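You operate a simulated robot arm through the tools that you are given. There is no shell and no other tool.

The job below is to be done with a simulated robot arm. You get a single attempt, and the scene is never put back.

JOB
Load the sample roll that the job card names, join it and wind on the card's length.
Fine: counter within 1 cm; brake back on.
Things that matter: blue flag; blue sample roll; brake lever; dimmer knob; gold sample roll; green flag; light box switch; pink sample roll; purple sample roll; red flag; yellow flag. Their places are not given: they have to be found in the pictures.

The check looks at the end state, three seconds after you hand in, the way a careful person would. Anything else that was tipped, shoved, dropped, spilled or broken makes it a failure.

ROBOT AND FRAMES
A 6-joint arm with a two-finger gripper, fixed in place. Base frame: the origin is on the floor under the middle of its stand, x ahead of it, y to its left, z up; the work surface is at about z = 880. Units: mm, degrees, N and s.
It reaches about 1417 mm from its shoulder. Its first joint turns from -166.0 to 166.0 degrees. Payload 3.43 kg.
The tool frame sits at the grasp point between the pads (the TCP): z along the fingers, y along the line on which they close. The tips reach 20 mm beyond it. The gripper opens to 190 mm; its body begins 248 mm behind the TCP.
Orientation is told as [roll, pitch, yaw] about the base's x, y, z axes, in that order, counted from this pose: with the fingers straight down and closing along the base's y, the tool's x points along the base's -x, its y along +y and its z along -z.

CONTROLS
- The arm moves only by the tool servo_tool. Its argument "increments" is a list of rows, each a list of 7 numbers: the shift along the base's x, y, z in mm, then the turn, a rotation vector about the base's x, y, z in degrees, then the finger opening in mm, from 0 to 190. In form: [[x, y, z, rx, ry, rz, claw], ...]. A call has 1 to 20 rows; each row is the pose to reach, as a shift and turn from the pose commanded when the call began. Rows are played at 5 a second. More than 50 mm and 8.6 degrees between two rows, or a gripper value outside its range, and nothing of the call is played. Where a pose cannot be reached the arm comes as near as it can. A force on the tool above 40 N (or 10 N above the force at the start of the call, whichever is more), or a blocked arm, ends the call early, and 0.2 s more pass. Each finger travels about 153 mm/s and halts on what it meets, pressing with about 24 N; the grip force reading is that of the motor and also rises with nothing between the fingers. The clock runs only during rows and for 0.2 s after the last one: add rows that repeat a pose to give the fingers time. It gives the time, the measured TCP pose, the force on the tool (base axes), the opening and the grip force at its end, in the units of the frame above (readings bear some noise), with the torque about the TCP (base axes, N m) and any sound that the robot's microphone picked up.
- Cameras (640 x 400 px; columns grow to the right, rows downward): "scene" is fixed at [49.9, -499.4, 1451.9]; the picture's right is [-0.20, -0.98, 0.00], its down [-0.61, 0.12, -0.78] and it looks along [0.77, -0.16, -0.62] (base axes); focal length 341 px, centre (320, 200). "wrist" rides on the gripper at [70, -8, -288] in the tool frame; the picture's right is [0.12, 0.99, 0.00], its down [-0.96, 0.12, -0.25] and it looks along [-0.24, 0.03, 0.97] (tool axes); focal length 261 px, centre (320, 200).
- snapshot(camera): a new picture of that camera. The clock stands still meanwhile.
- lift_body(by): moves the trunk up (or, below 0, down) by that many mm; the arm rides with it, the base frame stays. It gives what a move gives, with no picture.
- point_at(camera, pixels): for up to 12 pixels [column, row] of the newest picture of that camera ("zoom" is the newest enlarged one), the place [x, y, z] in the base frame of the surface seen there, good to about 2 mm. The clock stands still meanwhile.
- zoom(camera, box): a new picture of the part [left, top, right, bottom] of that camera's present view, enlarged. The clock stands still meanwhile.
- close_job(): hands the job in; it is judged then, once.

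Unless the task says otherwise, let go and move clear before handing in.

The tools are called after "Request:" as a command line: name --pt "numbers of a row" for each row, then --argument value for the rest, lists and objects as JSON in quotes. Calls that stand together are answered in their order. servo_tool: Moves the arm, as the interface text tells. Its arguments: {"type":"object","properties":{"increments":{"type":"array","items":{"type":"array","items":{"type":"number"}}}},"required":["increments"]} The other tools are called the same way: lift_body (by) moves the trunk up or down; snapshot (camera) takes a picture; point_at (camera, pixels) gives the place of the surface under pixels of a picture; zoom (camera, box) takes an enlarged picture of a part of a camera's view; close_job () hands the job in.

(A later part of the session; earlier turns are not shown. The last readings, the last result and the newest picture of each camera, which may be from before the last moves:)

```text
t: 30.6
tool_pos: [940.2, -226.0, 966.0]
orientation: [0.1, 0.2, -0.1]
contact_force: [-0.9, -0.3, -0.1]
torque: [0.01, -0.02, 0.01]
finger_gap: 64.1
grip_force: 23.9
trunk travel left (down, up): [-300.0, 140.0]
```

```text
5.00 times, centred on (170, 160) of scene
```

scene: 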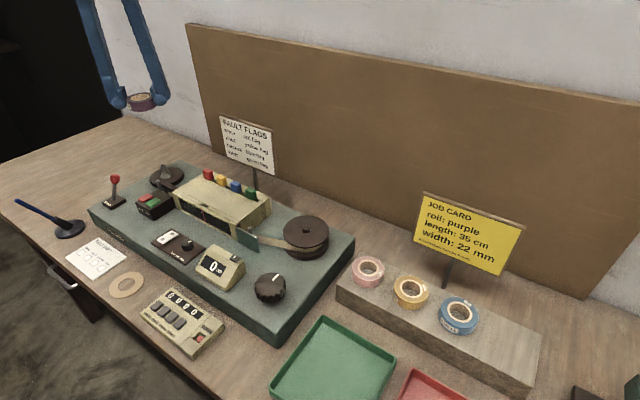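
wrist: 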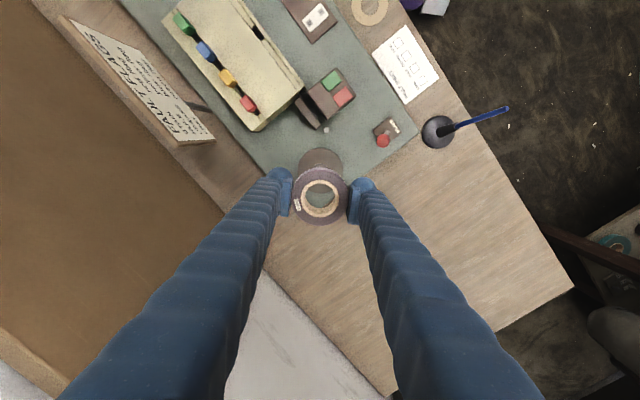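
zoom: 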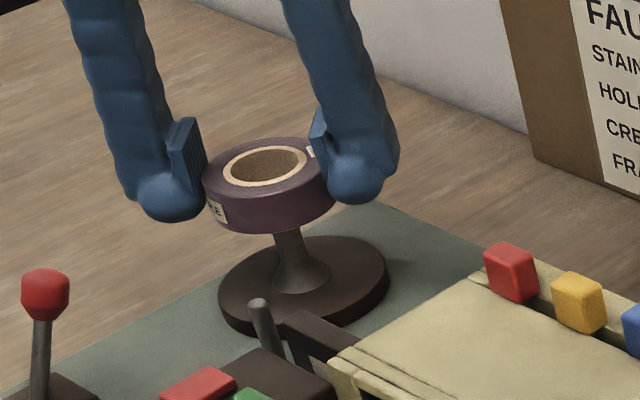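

The peg tip (zoom 320,205) is seen inside the roll's hole. I'll measure tip versus hole centre.

Request:
zoom --camera "wrist" --box '[260, 130, 380, 250]'

Request:
point_at --camera "zoom" --pixels '[[320, 205], [314, 205], [327, 205], [320, 199], [320, 212], [320, 168], [320, 287], [260, 225], [380, 225], [240, 225], [405, 225], [320, 310]]'

```text
3.33 times, centred on (320, 190) of wrist
```

zoom: 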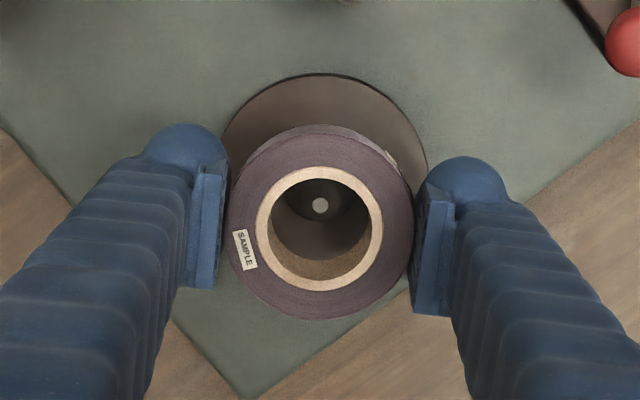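

```text
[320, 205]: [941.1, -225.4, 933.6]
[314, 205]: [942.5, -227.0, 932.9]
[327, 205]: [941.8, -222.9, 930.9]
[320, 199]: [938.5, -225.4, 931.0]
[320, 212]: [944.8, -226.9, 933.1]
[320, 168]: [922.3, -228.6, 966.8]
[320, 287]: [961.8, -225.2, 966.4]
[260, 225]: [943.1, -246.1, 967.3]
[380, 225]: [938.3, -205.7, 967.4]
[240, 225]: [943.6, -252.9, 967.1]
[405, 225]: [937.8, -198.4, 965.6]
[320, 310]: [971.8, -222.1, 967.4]
```

Tip and hole centre agree within 1 mm. I'll lower 46 mm over the peg and watch the force.

Request:
servo_tool --pt "0 0 -5 0 0 0 30" --pt "0 0 -13 0 0 0 30" --pt "0 0 -21 0 0 0 30" --pt "0 0 -29 0 0 0 30" --pt "0 0 -35 0 0 0 30" --pt "0 0 -40 0 0 0 30" --pt "0 0 -44 0 0 0 30" --pt "0 0 -46 0 0 0 30" --pt "0 0 -46 0 0 0 30"

Request:
zoom --camera "scene" --box '[120, 120, 220, 200]'

Request:
zoom --camera "wrist" --box '[260, 130, 380, 250]'

Request:
point_at --camera "zoom" --pixels '[[320, 168], [320, 287], [260, 225], [380, 225], [240, 225], [405, 225], [320, 310], [290, 140], [320, 215], [250, 280], [390, 280]]'

```text
t: 32.6
tool_pos: [940.5, -226.3, 919.6]
orientation: [0.1, 0.1, 0.0]
contact_force: [0.9, 0.7, -0.2]
torque: [-0.01, 0.02, -0.02]
finger_gap: 64.4
grip_force: 24.3
trunk travel left (down, up): [-300.0, 140.0]
```

```text
5.00 times, centred on (170, 160) of scene
```

zoom: 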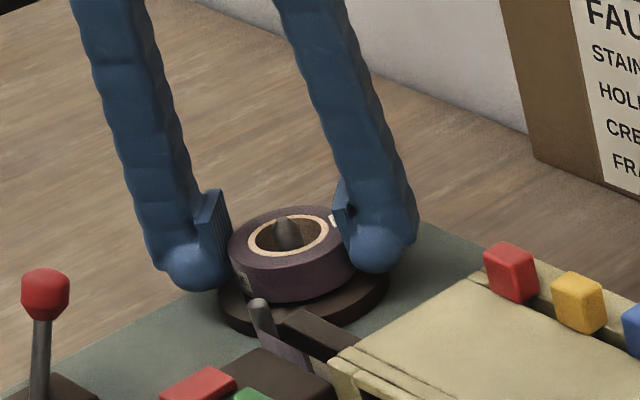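

```text
3.33 times, centred on (320, 190) of wrist
```

zoom: 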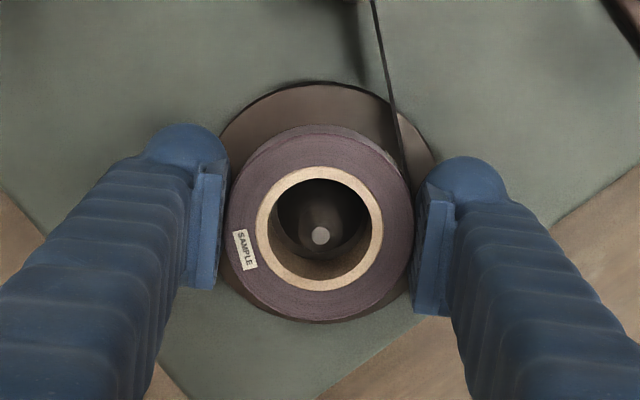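

```text
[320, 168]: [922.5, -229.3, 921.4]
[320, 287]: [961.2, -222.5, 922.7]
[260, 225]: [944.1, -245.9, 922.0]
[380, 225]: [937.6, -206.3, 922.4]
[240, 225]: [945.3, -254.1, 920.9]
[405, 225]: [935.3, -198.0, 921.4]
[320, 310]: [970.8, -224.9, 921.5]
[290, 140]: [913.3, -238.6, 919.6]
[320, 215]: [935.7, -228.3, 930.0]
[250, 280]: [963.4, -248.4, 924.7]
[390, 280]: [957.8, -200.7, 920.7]
```

The roll is over the peg and a ribbon tail has appeared toward the guide pin. Top is at 921.5, so about 4–5 mm remain; I'll lower another 4 mm slowly and then open.

Request:
servo_tool --pt "0 0 -1 0 0 0 30" --pt "0 0 -2 0 0 0 30" --pt "0 0 -3 0 0 0 30" --pt "0 0 -4 0 0 0 30" --pt "0 0 -4 0 0 0 30"

Request:
zoom --camera "scene" --box '[120, 120, 220, 200]'

```text
t: 33.8
tool_pos: [939.3, -227.4, 914.6]
orientation: [0.0, 0.0, 0.0]
contact_force: [0.3, -0.4, 2.5]
torque: [0.02, -0.03, -0.03]
finger_gap: 64.0
grip_force: 23.8
trunk travel left (down, up): [-300.0, 140.0]
```

```text
5.00 times, centred on (170, 160) of scene
```

zoom: 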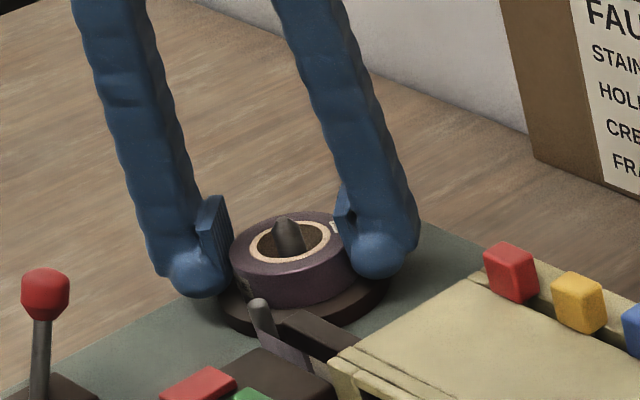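

A 2.5 N upward force shows the roll has seated. I'll open the fingers gently and raise straight up.

Request:
servo_tool --pt "0 0 0 0 0 0 66" --pt "0 0 0 0 0 0 72" --pt "0 0 0 0 0 0 80" --pt "0 0 0 0 0 0 90" --pt "0 0 0 0 0 0 96" --pt "0 0 10 0 0 0 96" --pt "0 0 30 0 0 0 96" --pt "0 0 60 0 0 0 96" --pt "0 0 100 0 0 0 96" --pt "0 0 140 0 0 0 96" --pt "0 0 160 0 0 0 96" --pt "0 0 160 0 0 0 96"

Request:
zoom --camera "scene" --box '[100, 150, 220, 225]'

Request:
snapshot --camera "wrist"

Request:
snapshot --camera "scene"

```text
t: 36.4
tool_pos: [942.4, -227.3, 1075.3]
orientation: [0.0, 0.1, 0.0]
contact_force: [-0.2, -0.1, -0.2]
torque: [0.01, 0.02, 0.01]
finger_gap: 96.0
grip_force: 0.1
trunk travel left (down, up): [-300.0, 140.0]
```

```text
5.33 times, centred on (160, 188) of scene
```

zoom: 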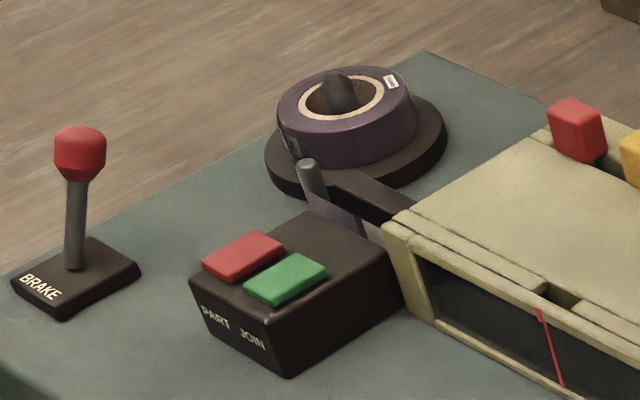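

```text
taken
```

wrist: 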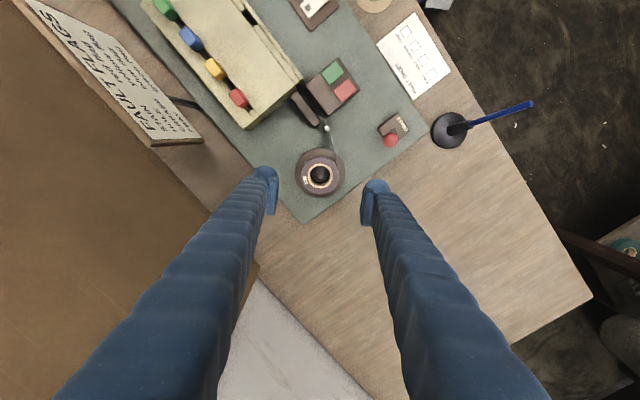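

```text
taken
```

scene: 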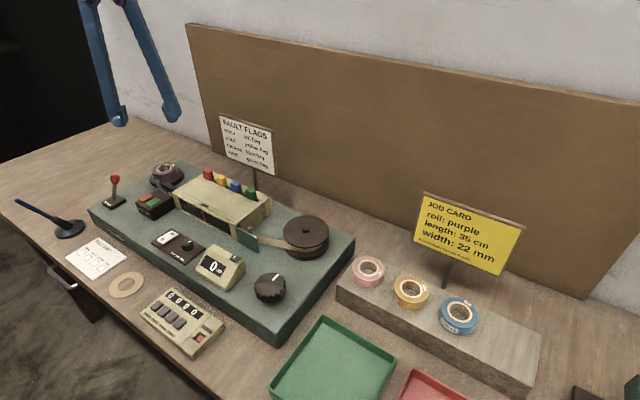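

The roll sits on the spindle with its ribbon led past the pin. I'll verify it is level and seated, and measure the JOIN key, brake lever and winding knob geometry.

Request:
zoom --camera "wrist" --box '[270, 120, 370, 220]'

Request:
point_at --camera "zoom" --pixels '[[245, 180], [320, 130], [390, 200], [320, 270], [265, 150], [375, 245], [320, 175], [320, 245], [320, 200], [260, 240], [380, 160], [390, 60]]'

Request:
zoom --camera "scene" --box '[90, 165, 210, 225]'

Request:
point_at --camera "scene" --pixels '[[115, 177], [115, 182], [114, 190], [113, 199], [153, 202], [147, 199], [145, 198], [149, 203], [157, 199], [104, 201], [124, 199], [113, 205]]'

```text
4.00 times, centred on (320, 170) of wrist
```

zoom: 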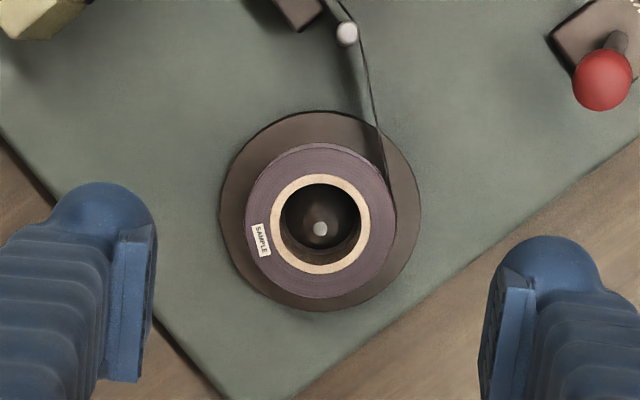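

```text
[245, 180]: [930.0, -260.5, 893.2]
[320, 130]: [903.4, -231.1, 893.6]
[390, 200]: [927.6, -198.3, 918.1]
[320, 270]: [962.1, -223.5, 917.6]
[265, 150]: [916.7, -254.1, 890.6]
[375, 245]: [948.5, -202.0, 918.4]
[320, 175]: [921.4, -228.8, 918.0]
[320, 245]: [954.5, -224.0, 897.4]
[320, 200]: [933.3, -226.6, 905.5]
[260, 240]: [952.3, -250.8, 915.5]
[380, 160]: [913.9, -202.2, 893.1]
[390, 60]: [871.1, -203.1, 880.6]
```

```text
5.33 times, centred on (150, 195) of scene
```

zoom: 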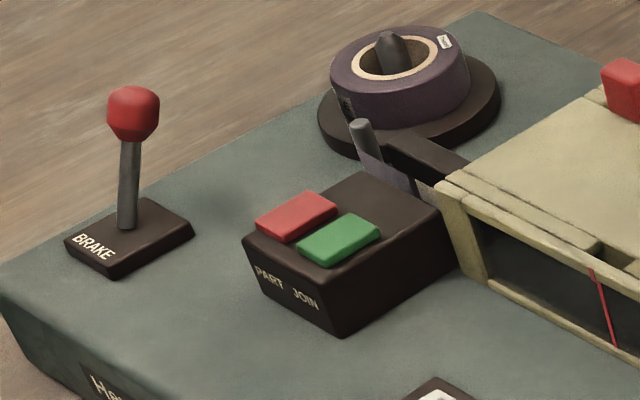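

```text
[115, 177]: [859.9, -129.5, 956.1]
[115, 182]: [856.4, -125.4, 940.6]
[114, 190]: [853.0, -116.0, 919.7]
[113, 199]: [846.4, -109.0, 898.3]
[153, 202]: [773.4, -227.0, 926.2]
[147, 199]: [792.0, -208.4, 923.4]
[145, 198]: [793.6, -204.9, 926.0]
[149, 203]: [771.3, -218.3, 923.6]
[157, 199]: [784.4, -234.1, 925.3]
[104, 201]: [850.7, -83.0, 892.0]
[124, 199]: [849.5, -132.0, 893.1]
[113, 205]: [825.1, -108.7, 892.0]
```

The roll is seated level (top ≈918, disk ≈893). Next is the JOIN key, which is small and beside PART, so I need the finger's real tip shape; I'll look at the gripper from the scene camera.

Request:
zoom --camera "scene" --box '[80, 40, 200, 140]'

Request:
point_at --camera "zoom" --pixels '[[240, 330], [200, 340], [260, 300], [255, 240], [180, 250], [420, 320], [450, 330], [480, 320], [400, 290], [390, 240], [470, 280], [225, 345]]'

```text
4.00 times, centred on (140, 90) of scene
```

zoom: 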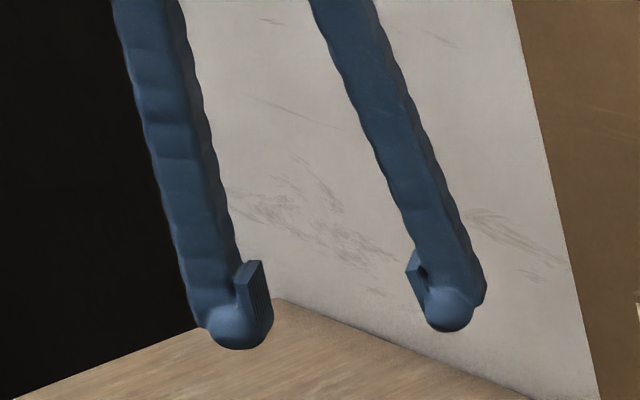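

```text
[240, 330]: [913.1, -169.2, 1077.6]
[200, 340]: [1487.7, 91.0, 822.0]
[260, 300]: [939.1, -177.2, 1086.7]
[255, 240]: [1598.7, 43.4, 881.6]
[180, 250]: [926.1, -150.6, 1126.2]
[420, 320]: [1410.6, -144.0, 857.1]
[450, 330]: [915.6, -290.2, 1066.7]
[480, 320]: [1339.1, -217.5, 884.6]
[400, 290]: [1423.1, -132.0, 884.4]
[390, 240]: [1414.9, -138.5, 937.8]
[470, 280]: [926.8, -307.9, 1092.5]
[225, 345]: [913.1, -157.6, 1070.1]
```

Each fingertip is a rounded capsule ~37 mm thick (closing direction) and ~60 mm wide, so one finger, with its thin direction along the PART–JOIN line, can press JOIN alone. I'll map the key block and surroundings accurately.

Request:
zoom --camera "scene" --box '[125, 175, 185, 225]'

Request:
point_at --camera "zoom" --pixels '[[205, 205], [290, 165], [230, 175], [265, 225], [295, 240], [350, 205], [300, 205], [370, 200], [330, 260], [360, 225], [330, 190], [325, 225]]'

Request:
zoom --camera "wrist" --box '[270, 40, 430, 140]'

Request:
point_at --camera "zoom" --pixels '[[200, 20], [240, 60], [300, 130], [120, 150], [85, 190], [330, 175], [220, 200], [530, 290], [500, 330], [480, 330]]'

```text
8.00 times, centred on (155, 200) of scene
```

zoom: 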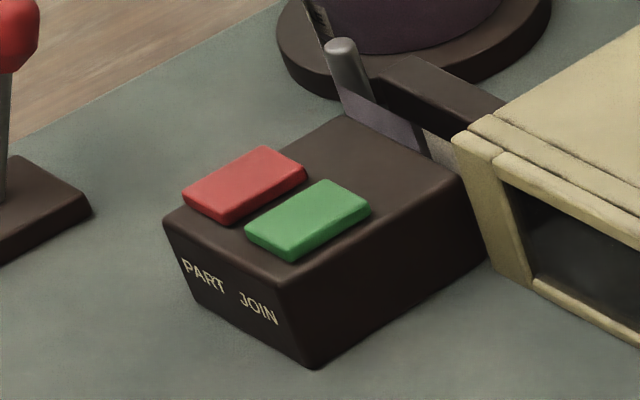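

```text
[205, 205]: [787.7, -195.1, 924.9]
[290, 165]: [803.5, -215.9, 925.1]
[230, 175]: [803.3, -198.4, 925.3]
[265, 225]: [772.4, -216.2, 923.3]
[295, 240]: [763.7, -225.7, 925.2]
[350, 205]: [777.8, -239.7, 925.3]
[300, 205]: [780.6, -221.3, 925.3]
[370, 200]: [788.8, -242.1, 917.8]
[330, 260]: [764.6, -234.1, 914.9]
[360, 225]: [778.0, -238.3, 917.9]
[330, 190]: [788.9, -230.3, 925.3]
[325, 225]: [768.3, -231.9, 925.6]
```

```text
4.00 times, centred on (350, 90) of wrist
```

zoom: 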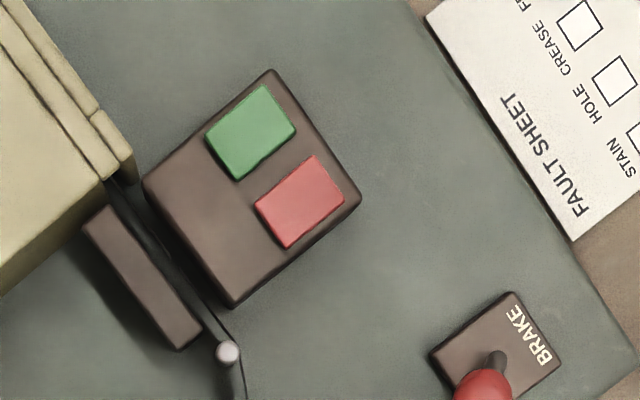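

```text
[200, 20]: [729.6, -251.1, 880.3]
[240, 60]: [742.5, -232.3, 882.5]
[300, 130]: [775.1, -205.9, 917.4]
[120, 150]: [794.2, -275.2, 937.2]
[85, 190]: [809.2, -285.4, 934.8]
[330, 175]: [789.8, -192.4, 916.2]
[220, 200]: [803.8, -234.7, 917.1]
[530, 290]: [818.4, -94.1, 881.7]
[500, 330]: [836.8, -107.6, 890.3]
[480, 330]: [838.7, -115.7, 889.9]
```

The top view shows the green JOIN key clearly. I'll get the corner positions of both keys, plus the light-box corner.

Request:
point_at --camera "zoom" --pixels '[[265, 91], [291, 128], [241, 173], [211, 140], [252, 132], [313, 159], [340, 195], [288, 244], [259, 205], [300, 202], [128, 180], [100, 110]]'

Request:
point_at --camera "zoom" --pixels '[[270, 73], [355, 190], [235, 303], [148, 185], [188, 340], [228, 355], [485, 385], [470, 395], [200, 325], [90, 230]]'

```text
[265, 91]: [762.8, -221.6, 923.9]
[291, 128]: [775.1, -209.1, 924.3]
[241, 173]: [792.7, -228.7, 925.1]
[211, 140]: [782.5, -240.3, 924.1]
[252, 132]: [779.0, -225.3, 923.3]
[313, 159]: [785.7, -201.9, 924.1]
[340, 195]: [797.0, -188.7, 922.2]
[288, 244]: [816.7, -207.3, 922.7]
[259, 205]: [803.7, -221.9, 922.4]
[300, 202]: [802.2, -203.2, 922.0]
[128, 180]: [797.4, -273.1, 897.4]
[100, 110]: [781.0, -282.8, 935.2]
```

```text
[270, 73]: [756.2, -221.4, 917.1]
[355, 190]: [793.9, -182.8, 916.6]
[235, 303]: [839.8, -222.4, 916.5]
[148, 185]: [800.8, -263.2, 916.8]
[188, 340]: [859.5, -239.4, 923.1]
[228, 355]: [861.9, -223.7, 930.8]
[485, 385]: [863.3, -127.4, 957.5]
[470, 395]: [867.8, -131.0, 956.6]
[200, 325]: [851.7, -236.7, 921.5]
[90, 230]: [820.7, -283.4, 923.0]
```

Green key centre (778.3,-224.9), red key centre (800.8,-205), tops at 925. With yaw −45° and gap 190, the −y finger can press JOIN while the lever stays between the fingers; I'll check the pen stand's position for the other finger.

Request:
point_at --camera "scene" --pixels '[[70, 228], [62, 222], [40, 213], [18, 202], [80, 222], [100, 190], [120, 165]]'

Request:
zoom --camera "scene" --box '[0, 170, 140, 260]'

```text
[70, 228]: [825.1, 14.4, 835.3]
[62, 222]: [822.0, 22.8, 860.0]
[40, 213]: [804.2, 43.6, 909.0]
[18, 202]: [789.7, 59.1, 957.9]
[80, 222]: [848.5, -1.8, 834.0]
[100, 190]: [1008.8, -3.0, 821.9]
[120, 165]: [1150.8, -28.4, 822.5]
```

```text
4.44 times, centred on (70, 215) of scene
```

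zoom: 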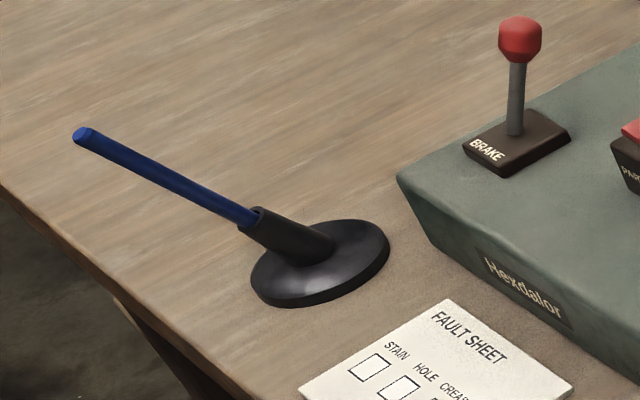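

Clear space for the other finger. I'll turn to yaw −45°, open to 190, and position over JOIN at height 1075.

Request:
servo_tool --pt "-11 10.6 0 0 0 -5.6 110" --pt "-22 21.3 0 0 0 -11.2 125" --pt "-33 31.9 0 0 0 -16.9 140" --pt "-44.3 42.5 0 0 0 -22.5 155" --pt "-55.4 53.2 0 0 0 -28.1 170" --pt "-66.4 63.8 0 0 0 -33.7 185" --pt "-77.5 74.5 0 0 0 -39.4 190" --pt "-88.6 85.1 0 0 0 -45 190" --pt "-88.6 85.1 0 0 0 -45 190"

Request:
snapshot --camera "wrist"

Request:
snapshot --camera "scene"

```text
t: 38.4
tool_pos: [852.5, -139.8, 1075.7]
orientation: [-0.1, -0.1, -45.1]
contact_force: [0.0, -0.6, -1.0]
torque: [-0.05, 0.0, 0.0]
finger_gap: 189.9
grip_force: 0.0
trunk travel left (down, up): [-300.0, 140.0]
```

```text
taken
```

wrist: 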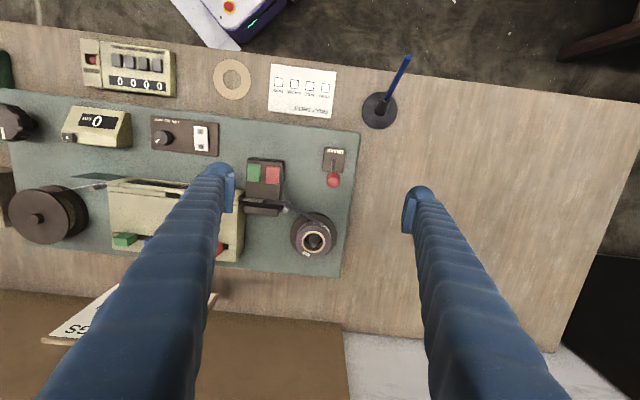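

```text
taken
```

scene: 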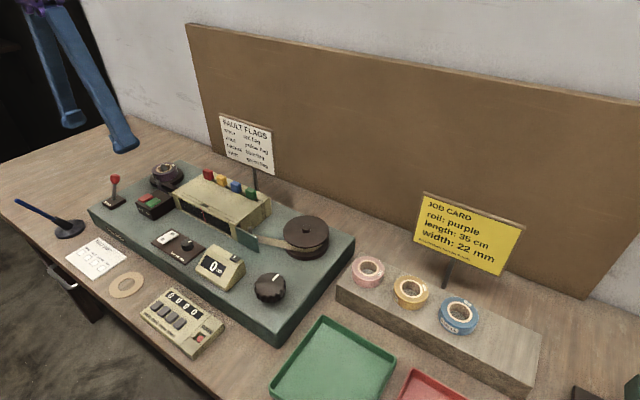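

The view is now square with the machine; the left finger (225,185) will come down beside the light box over JOIN. I'll descend to ~15 mm above the key and check from the scene camera.

Request:
servo_tool --pt "0 0 -20 0 0 0 190" --pt "0 0 -45 0 0 0 190" --pt "0 0 -70 0 0 0 190" --pt "0 0 -90 0 0 0 190" --pt "0 0 -105 0 0 0 190" --pt "0 0 -115 0 0 0 190" --pt "0 0 -115 0 0 0 190"

Request:
zoom --camera "scene" --box '[80, 130, 220, 230]'

Request:
snapshot --camera "wrist"

```text
t: 40.0
tool_pos: [851.0, -142.0, 960.3]
orientation: [0.0, 0.0, -45.1]
contact_force: [-0.2, 1.2, -0.4]
torque: [-0.03, -0.01, 0.0]
finger_gap: 190.2
grip_force: 0.1
trunk travel left (down, up): [-300.0, 140.0]
```

```text
4.00 times, centred on (150, 180) of scene
```

zoom: 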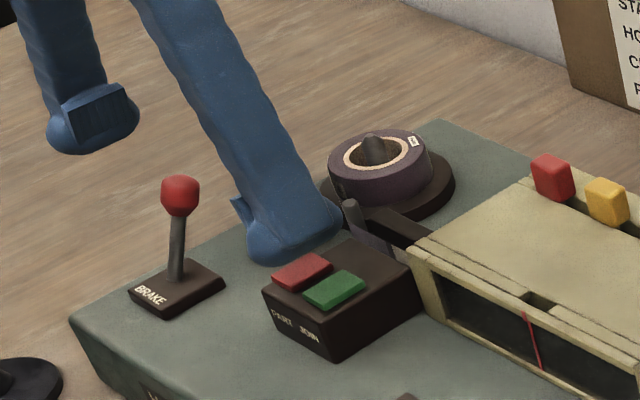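

```text
taken
```

wrist: 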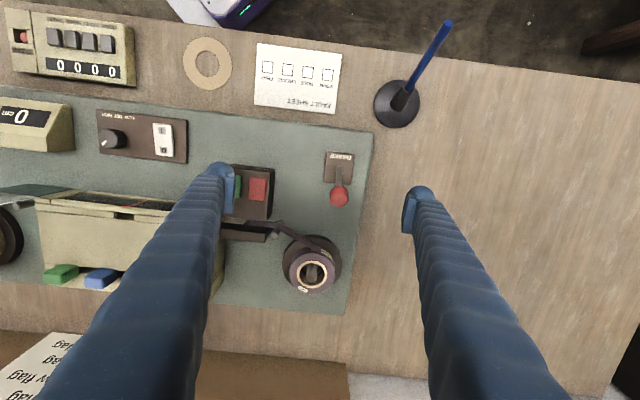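

The tip appears in the zoom near (295,240), possibly nearer the red key than intended, so I'll measure the finger's actual points before pressing.

Request:
zoom --camera "scene" --box '[125, 165, 185, 215]'

Request:
point_at --camera "zoom" --pixels '[[180, 120], [200, 160], [220, 165], [260, 160], [300, 140], [330, 110], [165, 60], [170, 80], [200, 100], [250, 120], [190, 150], [280, 155]]'

```text
8.00 times, centred on (155, 190) of scene
```

zoom: 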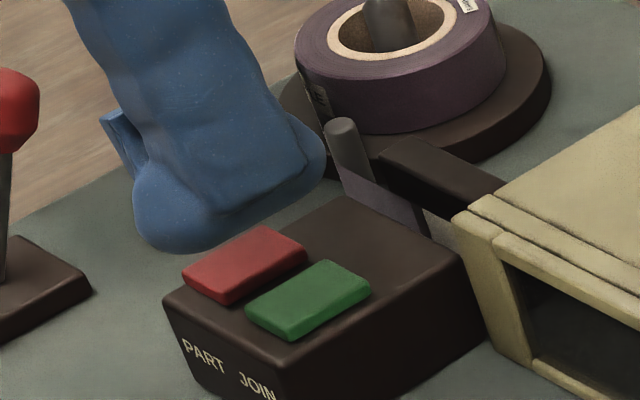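

```text
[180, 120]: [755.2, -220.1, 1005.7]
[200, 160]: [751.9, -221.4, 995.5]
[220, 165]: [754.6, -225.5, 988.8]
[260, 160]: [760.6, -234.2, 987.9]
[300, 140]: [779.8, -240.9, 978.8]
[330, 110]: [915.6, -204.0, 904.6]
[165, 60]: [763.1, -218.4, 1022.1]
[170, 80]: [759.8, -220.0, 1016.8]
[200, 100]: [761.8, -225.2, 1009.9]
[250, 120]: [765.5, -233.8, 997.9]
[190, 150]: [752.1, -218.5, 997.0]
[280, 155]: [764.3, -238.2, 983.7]
```

Request:
point_at --camera "zoom" --pixels '[[150, 200], [145, 225], [170, 240], [200, 243], [230, 225], [260, 215], [300, 195], [318, 170], [320, 145], [120, 150], [110, 120], [190, 215]]'

```text
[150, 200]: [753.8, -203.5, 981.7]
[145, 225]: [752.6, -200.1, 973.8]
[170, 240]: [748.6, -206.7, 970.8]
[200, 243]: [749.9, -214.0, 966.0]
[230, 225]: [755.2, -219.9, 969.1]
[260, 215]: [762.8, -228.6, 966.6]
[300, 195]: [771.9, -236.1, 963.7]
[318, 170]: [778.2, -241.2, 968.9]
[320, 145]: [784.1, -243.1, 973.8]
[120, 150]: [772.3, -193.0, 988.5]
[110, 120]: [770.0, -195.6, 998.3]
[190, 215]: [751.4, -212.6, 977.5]
```

The fingers swing, so at a 190 mm gap their tips are only about level with the TCP (lowest contour z≈964) and centred ~118 mm out. I'll shift 4 mm along the line and lower 25 mm, then re-check before touching JOIN.

Request:
servo_tool --pt "1.4 1.4 -6 0 0 0 190" --pt "2.8 2.8 -13 0 0 0 190" --pt "2.8 2.8 -19 0 0 0 190" --pt "2.8 2.8 -25 0 0 0 190" --pt "2.8 2.8 -25 0 0 0 190"

Request:
zoom --camera "scene" --box '[125, 165, 185, 215]'

Request:
point_at --camera "zoom" --pixels '[[150, 260], [175, 290], [200, 295], [230, 285], [260, 270], [300, 250], [325, 225], [330, 200], [180, 270], [240, 240]]'

```text
t: 41.2
tool_pos: [853.2, -137.7, 935.1]
orientation: [-0.1, 0.0, -45.1]
contact_force: [-0.5, 0.2, 0.0]
torque: [0.0, 0.03, 0.04]
finger_gap: 189.8
grip_force: 0.1
trunk travel left (down, up): [-300.0, 140.0]
```

```text
8.00 times, centred on (155, 190) of scene
```

zoom: 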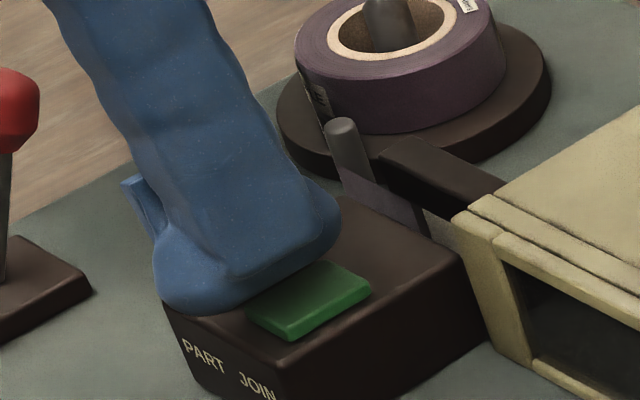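

```text
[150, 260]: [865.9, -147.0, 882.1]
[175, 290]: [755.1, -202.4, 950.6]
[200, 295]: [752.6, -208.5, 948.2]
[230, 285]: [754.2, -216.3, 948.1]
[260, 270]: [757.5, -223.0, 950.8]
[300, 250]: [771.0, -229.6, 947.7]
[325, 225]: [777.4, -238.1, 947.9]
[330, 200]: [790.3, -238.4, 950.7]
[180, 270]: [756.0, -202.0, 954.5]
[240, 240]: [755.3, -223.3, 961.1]
```

The tip is now ~12 mm above the keys. I'll check from the wrist camera which key lies under the left finger.

Request:
zoom --camera "wrist" --box '[180, 130, 300, 250]'

Request:
point_at --camera "zoom" --pixels '[[340, 180], [330, 240], [320, 280], [300, 140], [270, 130], [330, 150], [400, 190], [370, 190], [355, 190], [345, 220]]'

```text
3.33 times, centred on (240, 190) of wrist
```

zoom: 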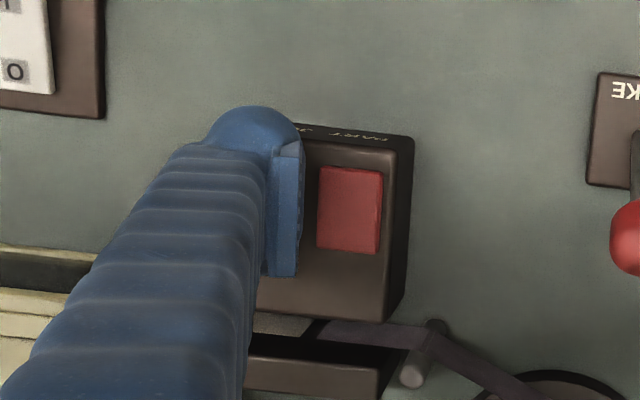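

```text
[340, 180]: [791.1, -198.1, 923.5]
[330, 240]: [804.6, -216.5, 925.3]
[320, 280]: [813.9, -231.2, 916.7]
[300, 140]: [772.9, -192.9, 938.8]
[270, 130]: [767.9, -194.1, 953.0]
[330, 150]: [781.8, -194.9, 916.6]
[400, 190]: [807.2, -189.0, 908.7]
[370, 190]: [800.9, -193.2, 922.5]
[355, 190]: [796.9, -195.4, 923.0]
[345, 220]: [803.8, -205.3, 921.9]
```

The pad's inner face is only ~1 mm from the PART key's edge, so I'll shift 6 mm further away from PART (still fully over JOIN) and lower 9 mm.

Request:
servo_tool --pt "-2.1 -2.1 0 0 0 0 190" --pt "-4.2 -4.2 -2 0 0 0 190" --pt "-4.2 -4.2 -5 0 0 0 190" --pt "-4.2 -4.2 -8 0 0 0 190" --pt "-4.2 -4.2 -9 0 0 0 190" --pt "-4.2 -4.2 -9 0 0 0 190"

Request:
zoom --camera "scene" --box '[125, 165, 185, 215]'

Request:
zoom --camera "wrist" --box '[180, 130, 300, 250]'

```text
t: 42.6
tool_pos: [850.5, -143.1, 926.5]
orientation: [0.0, 0.0, -45.1]
contact_force: [1.7, 0.3, 2.3]
torque: [-0.13, 0.16, 0.06]
finger_gap: 189.8
grip_force: 0.0
trunk travel left (down, up): [-300.0, 140.0]
heard: click
```

```text
8.00 times, centred on (155, 190) of scene
```

zoom: 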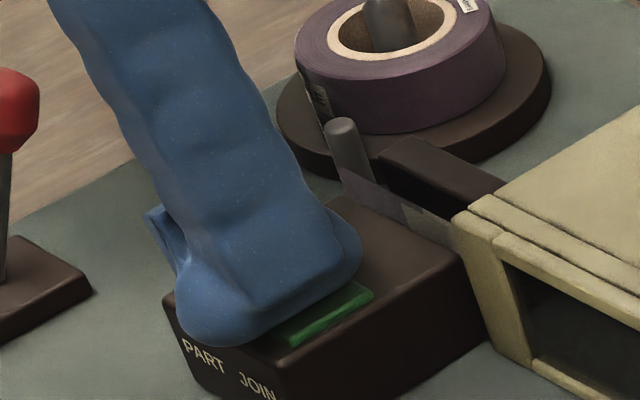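

```text
3.33 times, centred on (240, 190) of wrist
```

zoom: 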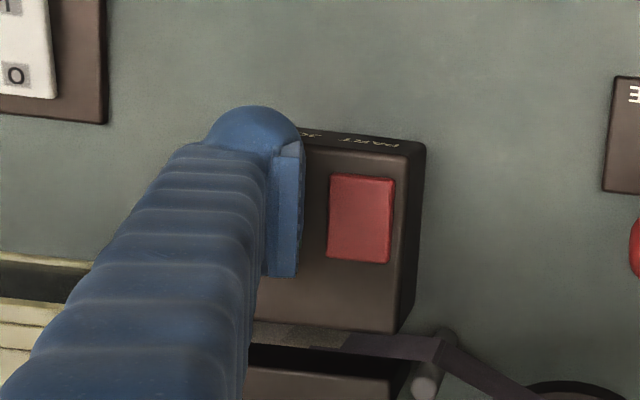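

A click was heard and the JOIN key went down while PART stayed clear; the purple ribbon now meets the beige one near the box. I'll lift straight up and look at the result.

Request:
servo_tool --pt "0 0 4 0 0 0 190" --pt "0 0 12 0 0 0 190" --pt "0 0 30 0 0 0 190" --pt "0 0 60 0 0 0 190" --pt "0 0 100 0 0 0 190" --pt "0 0 140 0 0 0 190" --pt "0 0 140 0 0 0 190"

Request:
snapshot --camera "scene"

Request:
zoom --camera "scene" --box '[90, 150, 250, 250]'

Request:
zoom --camera "scene" --box '[190, 200, 330, 310]'

Request:
snapshot --camera "wrist"

```text
t: 44.2
tool_pos: [850.4, -140.8, 1065.0]
orientation: [0.0, 0.1, -44.9]
contact_force: [0.3, 0.6, -0.3]
torque: [-0.04, 0.0, 0.0]
finger_gap: 190.1
grip_force: 0.2
trunk travel left (down, up): [-300.0, 140.0]
```

```text
taken
```

scene: 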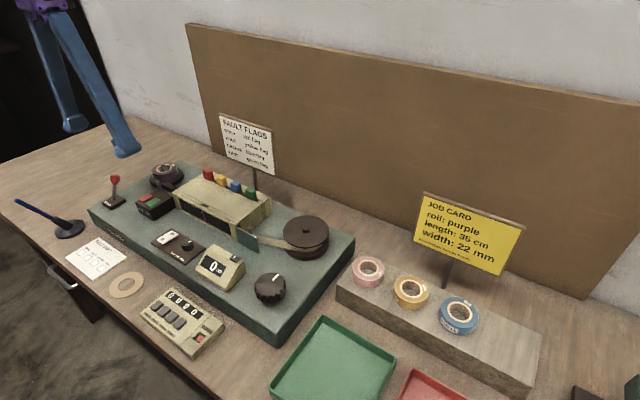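

```text
4.00 times, centred on (170, 200) of scene
```

zoom: 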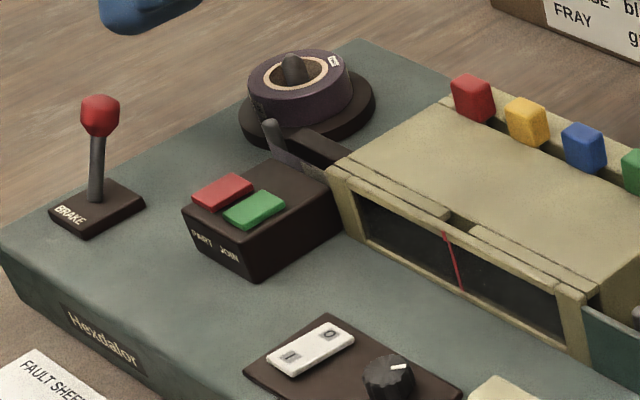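

```text
3.64 times, centred on (260, 255) of scene
```

zoom: 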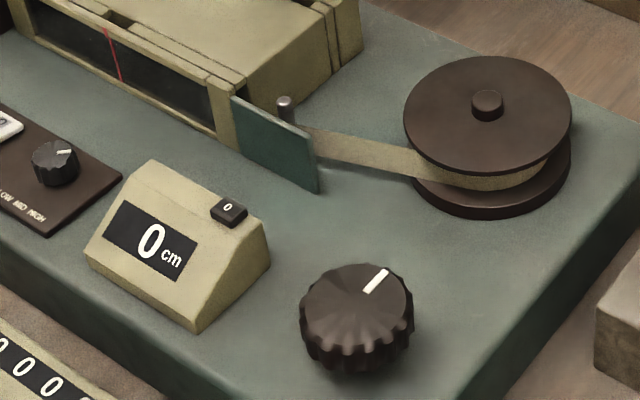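

```text
taken
```

wrist: 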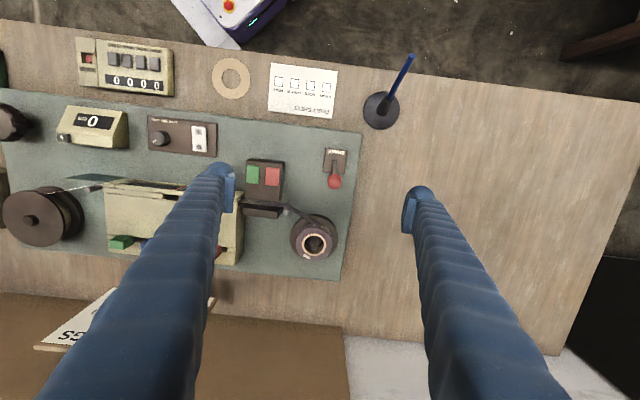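

I'll confirm the join visually near the splice bracket and on the light-box entry.

Request:
zoom --camera "wrist" --box '[220, 140, 360, 280]'

Request:
zoom --camera "scene" --box '[145, 160, 205, 210]'

Request:
zoom --camera "scene" --box '[90, 165, 135, 215]'

```text
2.86 times, centred on (290, 210) of wrist
```

zoom: 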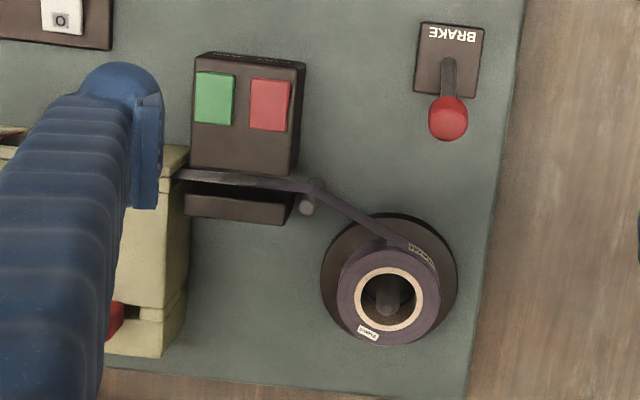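

```text
8.00 times, centred on (175, 185) of scene
```

zoom: 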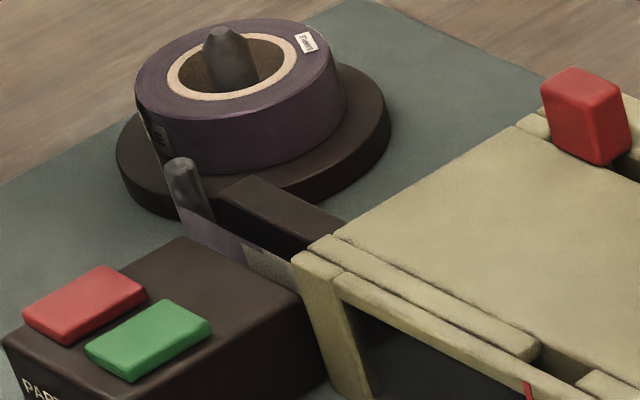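

```text
8.00 times, centred on (112, 190) of scene
```

zoom: 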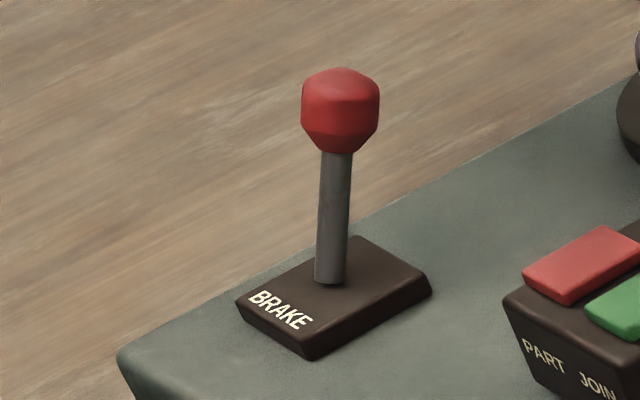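

The purple and beige ribbons are now spliced, counter still 0. Next is the brake lever, which leans toward the back; I'll measure its ball accurately from above.

Request:
zoom --camera "wrist" --box '[310, 140, 360, 200]'

Request:
point_at --camera "zoom" --pixels '[[320, 270], [290, 270], [350, 275], [320, 240], [320, 305], [300, 245], [340, 245], [300, 295], [340, 300], [320, 215], [320, 190], [320, 130]]'

```text
6.67 times, centred on (335, 170) of wrist
```

zoom: 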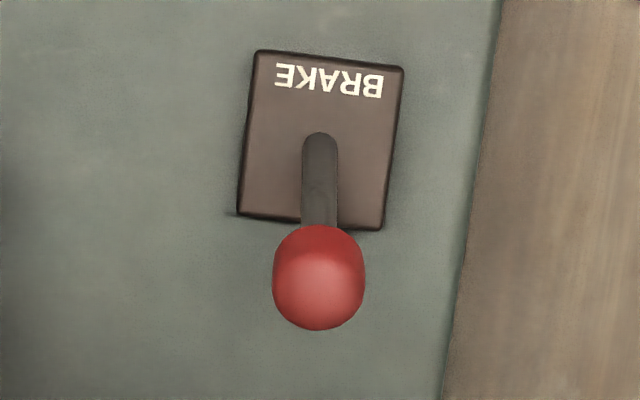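

```text
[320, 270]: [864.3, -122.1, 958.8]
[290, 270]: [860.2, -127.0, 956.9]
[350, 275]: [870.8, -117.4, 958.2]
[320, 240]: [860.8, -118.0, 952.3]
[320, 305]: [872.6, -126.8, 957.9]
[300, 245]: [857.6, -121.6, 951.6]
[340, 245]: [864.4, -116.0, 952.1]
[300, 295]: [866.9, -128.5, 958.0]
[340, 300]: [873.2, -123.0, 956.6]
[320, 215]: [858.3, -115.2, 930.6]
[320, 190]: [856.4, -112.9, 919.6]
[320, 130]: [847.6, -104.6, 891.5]
```

Ball centre ≈(866,-123,950), radius ~10.5, lever plane along (0.707,-0.707). I'll turn to yaw +45° with a 50 mm fork gap above the ball, so I can push the lever both ways.

Request:
servo_tool --pt "1.3 1.6 0 0 0 7.5 180" --pt "2.7 3.2 0 0 0 15 160" --pt "4.1 4.8 0 0 0 22.5 140" --pt "5.4 6.4 0 0 0 30 120" --pt "6.8 8 0 0 0 37.5 100" --pt "8.2 9.6 0 0 0 45 80" --pt "9.5 11.1 0 0 0 52.5 60" --pt "10.9 12.7 0 0 0 60 50" --pt "12.2 14.3 0 0 0 67.5 50" --pt "13.6 15.9 0 0 0 75 50" --pt "15 17.5 0 0 0 82.5 50" --pt "16.3 19.1 0 0 0 90 50" --pt "16.3 19.1 0 0 0 90 50"

Request:
snapshot --camera "wrist"

Request:
snapshot --camera "scene"

```text
t: 47.0
tool_pos: [867.4, -123.0, 1066.7]
orientation: [0.0, 0.1, 45.1]
contact_force: [0.7, -0.2, -0.4]
torque: [0.01, 0.04, -0.01]
finger_gap: 49.9
grip_force: 0.0
trunk travel left (down, up): [-300.0, 140.0]
```

```text
taken
```

wrist: 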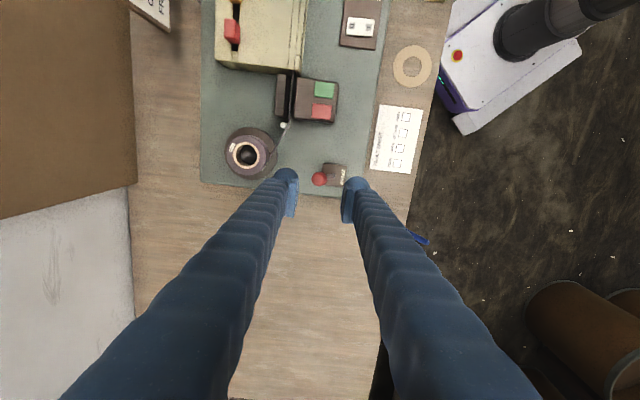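

```text
taken
```

scene: 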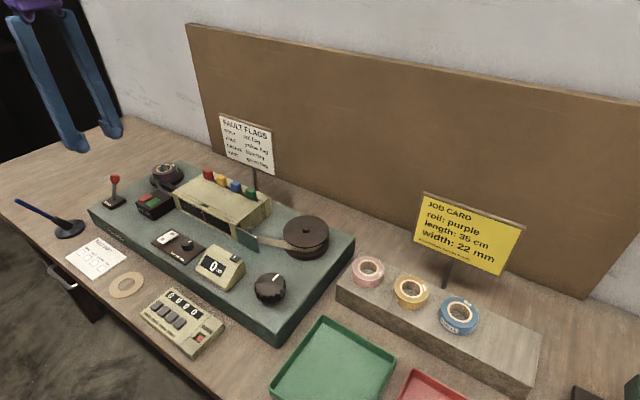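

The ball lies between the fingertips in the wrist view (319,180). I'll descend to just above it and check centring.

Request:
servo_tool --pt "0 0 -20 0 0 0 50" --pt "0 0 -45 0 0 0 50" --pt "0 0 -65 0 0 0 50" --pt "0 0 -80 0 0 0 50" --pt "0 0 -80 0 0 0 50"

Request:
zoom --camera "wrist" --box '[270, 140, 370, 240]'

Request:
zoom --camera "scene" --box '[60, 120, 180, 220]'

```text
t: 48.2
tool_pos: [866.5, -123.8, 986.2]
orientation: [0.0, 0.0, 44.9]
contact_force: [0.7, 0.4, 0.7]
torque: [-0.03, -0.03, -0.02]
finger_gap: 50.0
grip_force: 0.1
trunk travel left (down, up): [-300.0, 140.0]
```

```text
4.00 times, centred on (320, 190) of wrist
```

zoom: 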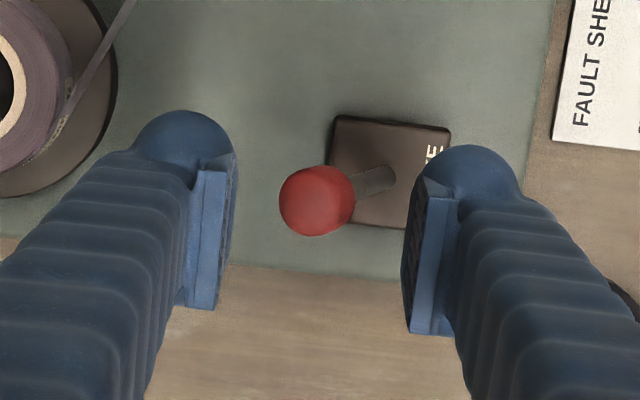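

```text
4.00 times, centred on (120, 170) of scene
```

zoom: 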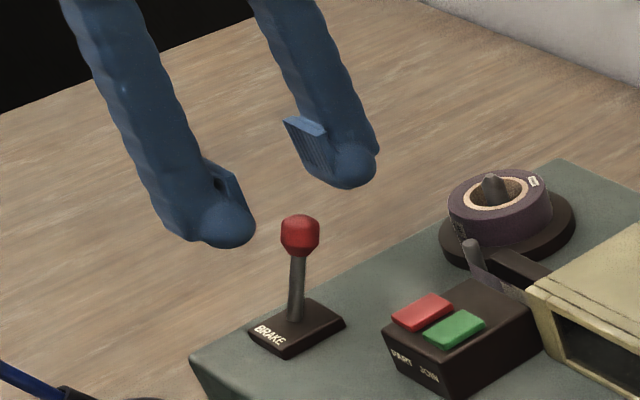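

Ball is centred between the fingers. I'll lower to z≈955 so the pads surround the ball.

Request:
servo_tool --pt "0 0 -10 0 0 0 50" --pt "0 0 -20 0 0 0 50" --pt "0 0 -30 0 0 0 50" --pt "0 0 -30 0 0 0 50"

Request:
zoom --camera "scene" --box '[60, 130, 180, 220]'

```text
t: 49.2
tool_pos: [867.0, -122.7, 955.9]
orientation: [0.1, 0.0, 45.0]
contact_force: [-0.6, 0.7, -0.5]
torque: [-0.03, 0.01, 0.0]
finger_gap: 50.3
grip_force: 0.1
trunk travel left (down, up): [-300.0, 140.0]
```

```text
4.44 times, centred on (120, 175) of scene
```

zoom: 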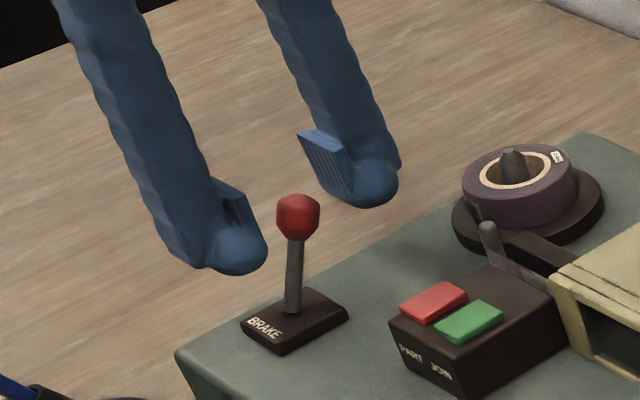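

The ball is between the pads at the right height. I'll push toward the front in 4 mm steps for 40 mm and watch force and sound.

Request:
servo_tool --pt "-2.8 2.8 0 0 0 0 50" --pt "-5.7 5.7 0 0 0 0 50" --pt "-8.5 8.5 0 0 0 0 50" --pt "-11.3 11.3 0 0 0 0 50" --pt "-14.1 14.1 0 0 0 0 50" --pt "-17 17 0 0 0 0 50" --pt "-19.8 19.8 0 0 0 0 50" --pt "-22.6 22.6 0 0 0 0 50" --pt "-25.5 25.5 0 0 0 0 50" --pt "-28.3 28.3 0 0 0 0 50" --pt "-28.3 28.3 0 0 0 0 50"

Request:
zoom --camera "scene" --box '[60, 130, 180, 220]'

Request:
zoom --camera "wrist" --box '[270, 140, 370, 240]'

```text
t: 51.6
tool_pos: [838.2, -95.0, 956.2]
orientation: [0.0, 0.0, 45.0]
contact_force: [-0.3, -0.6, -0.7]
torque: [-0.01, 0.0, -0.02]
finger_gap: 50.1
grip_force: 0.1
trunk travel left (down, up): [-300.0, 140.0]
```

```text
4.44 times, centred on (120, 175) of scene
```

zoom: 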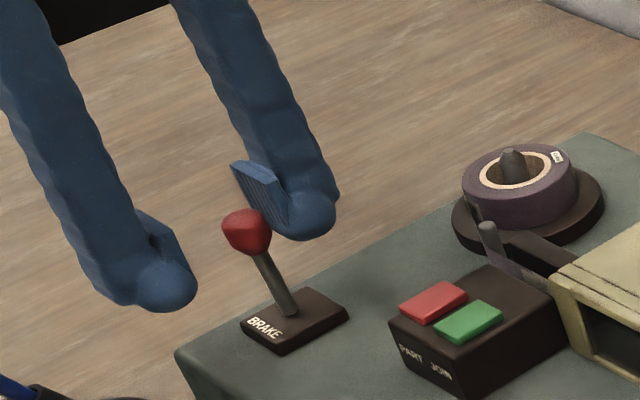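

```text
4.00 times, centred on (320, 190) of wrist
```

zoom: 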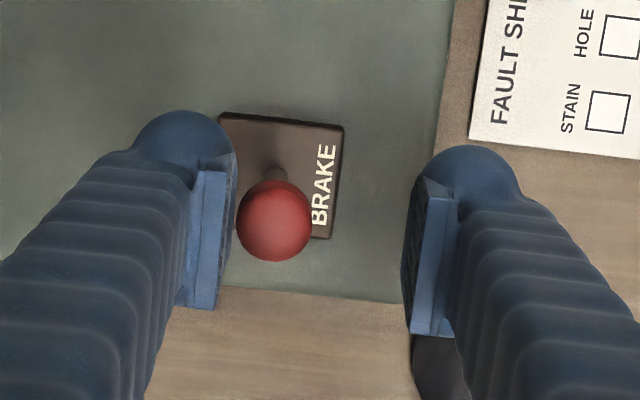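

The lever is moving freely and has passed about upright, with almost no force. I'll keep pushing another 28 mm toward its front stop.

Request:
servo_tool --pt "-2.8 2.8 0 0 0 0 50" --pt "-5.7 5.7 0 0 0 0 50" --pt "-8.5 8.5 0 0 0 0 50" --pt "-11.3 11.3 0 0 0 0 50" --pt "-14.1 14.1 0 0 0 0 50" --pt "-17 17 0 0 0 0 50" --pt "-19.8 19.8 0 0 0 0 50" --pt "-19.8 19.8 0 0 0 0 50"

Request:
zoom --camera "scene" --box '[60, 130, 180, 220]'

Request:
zoom --camera "wrist" --box '[270, 140, 370, 240]'

```text
t: 53.4
tool_pos: [819.4, -75.0, 958.2]
orientation: [0.0, 0.0, 45.0]
contact_force: [5.6, -3.9, 0.5]
torque: [-0.06, -0.11, 0.03]
finger_gap: 53.6
grip_force: 3.5
trunk travel left (down, up): [-300.0, 140.0]
```

```text
4.44 times, centred on (120, 175) of scene
```

zoom: 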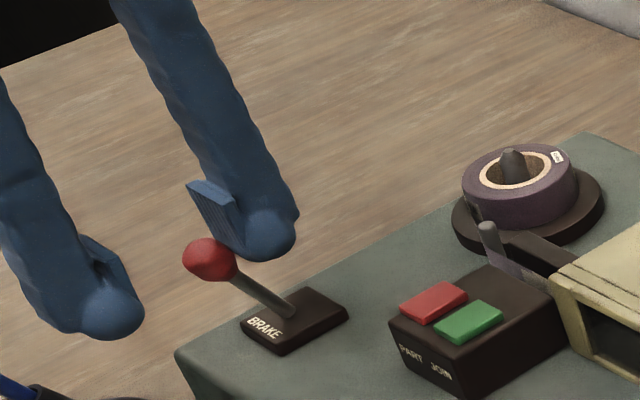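

```text
4.00 times, centred on (320, 190) of wrist
```

zoom: 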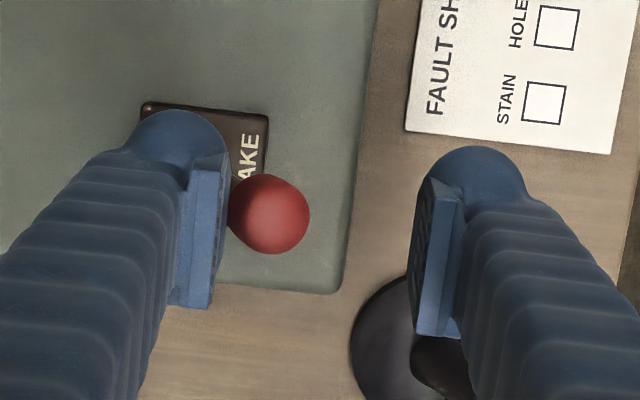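

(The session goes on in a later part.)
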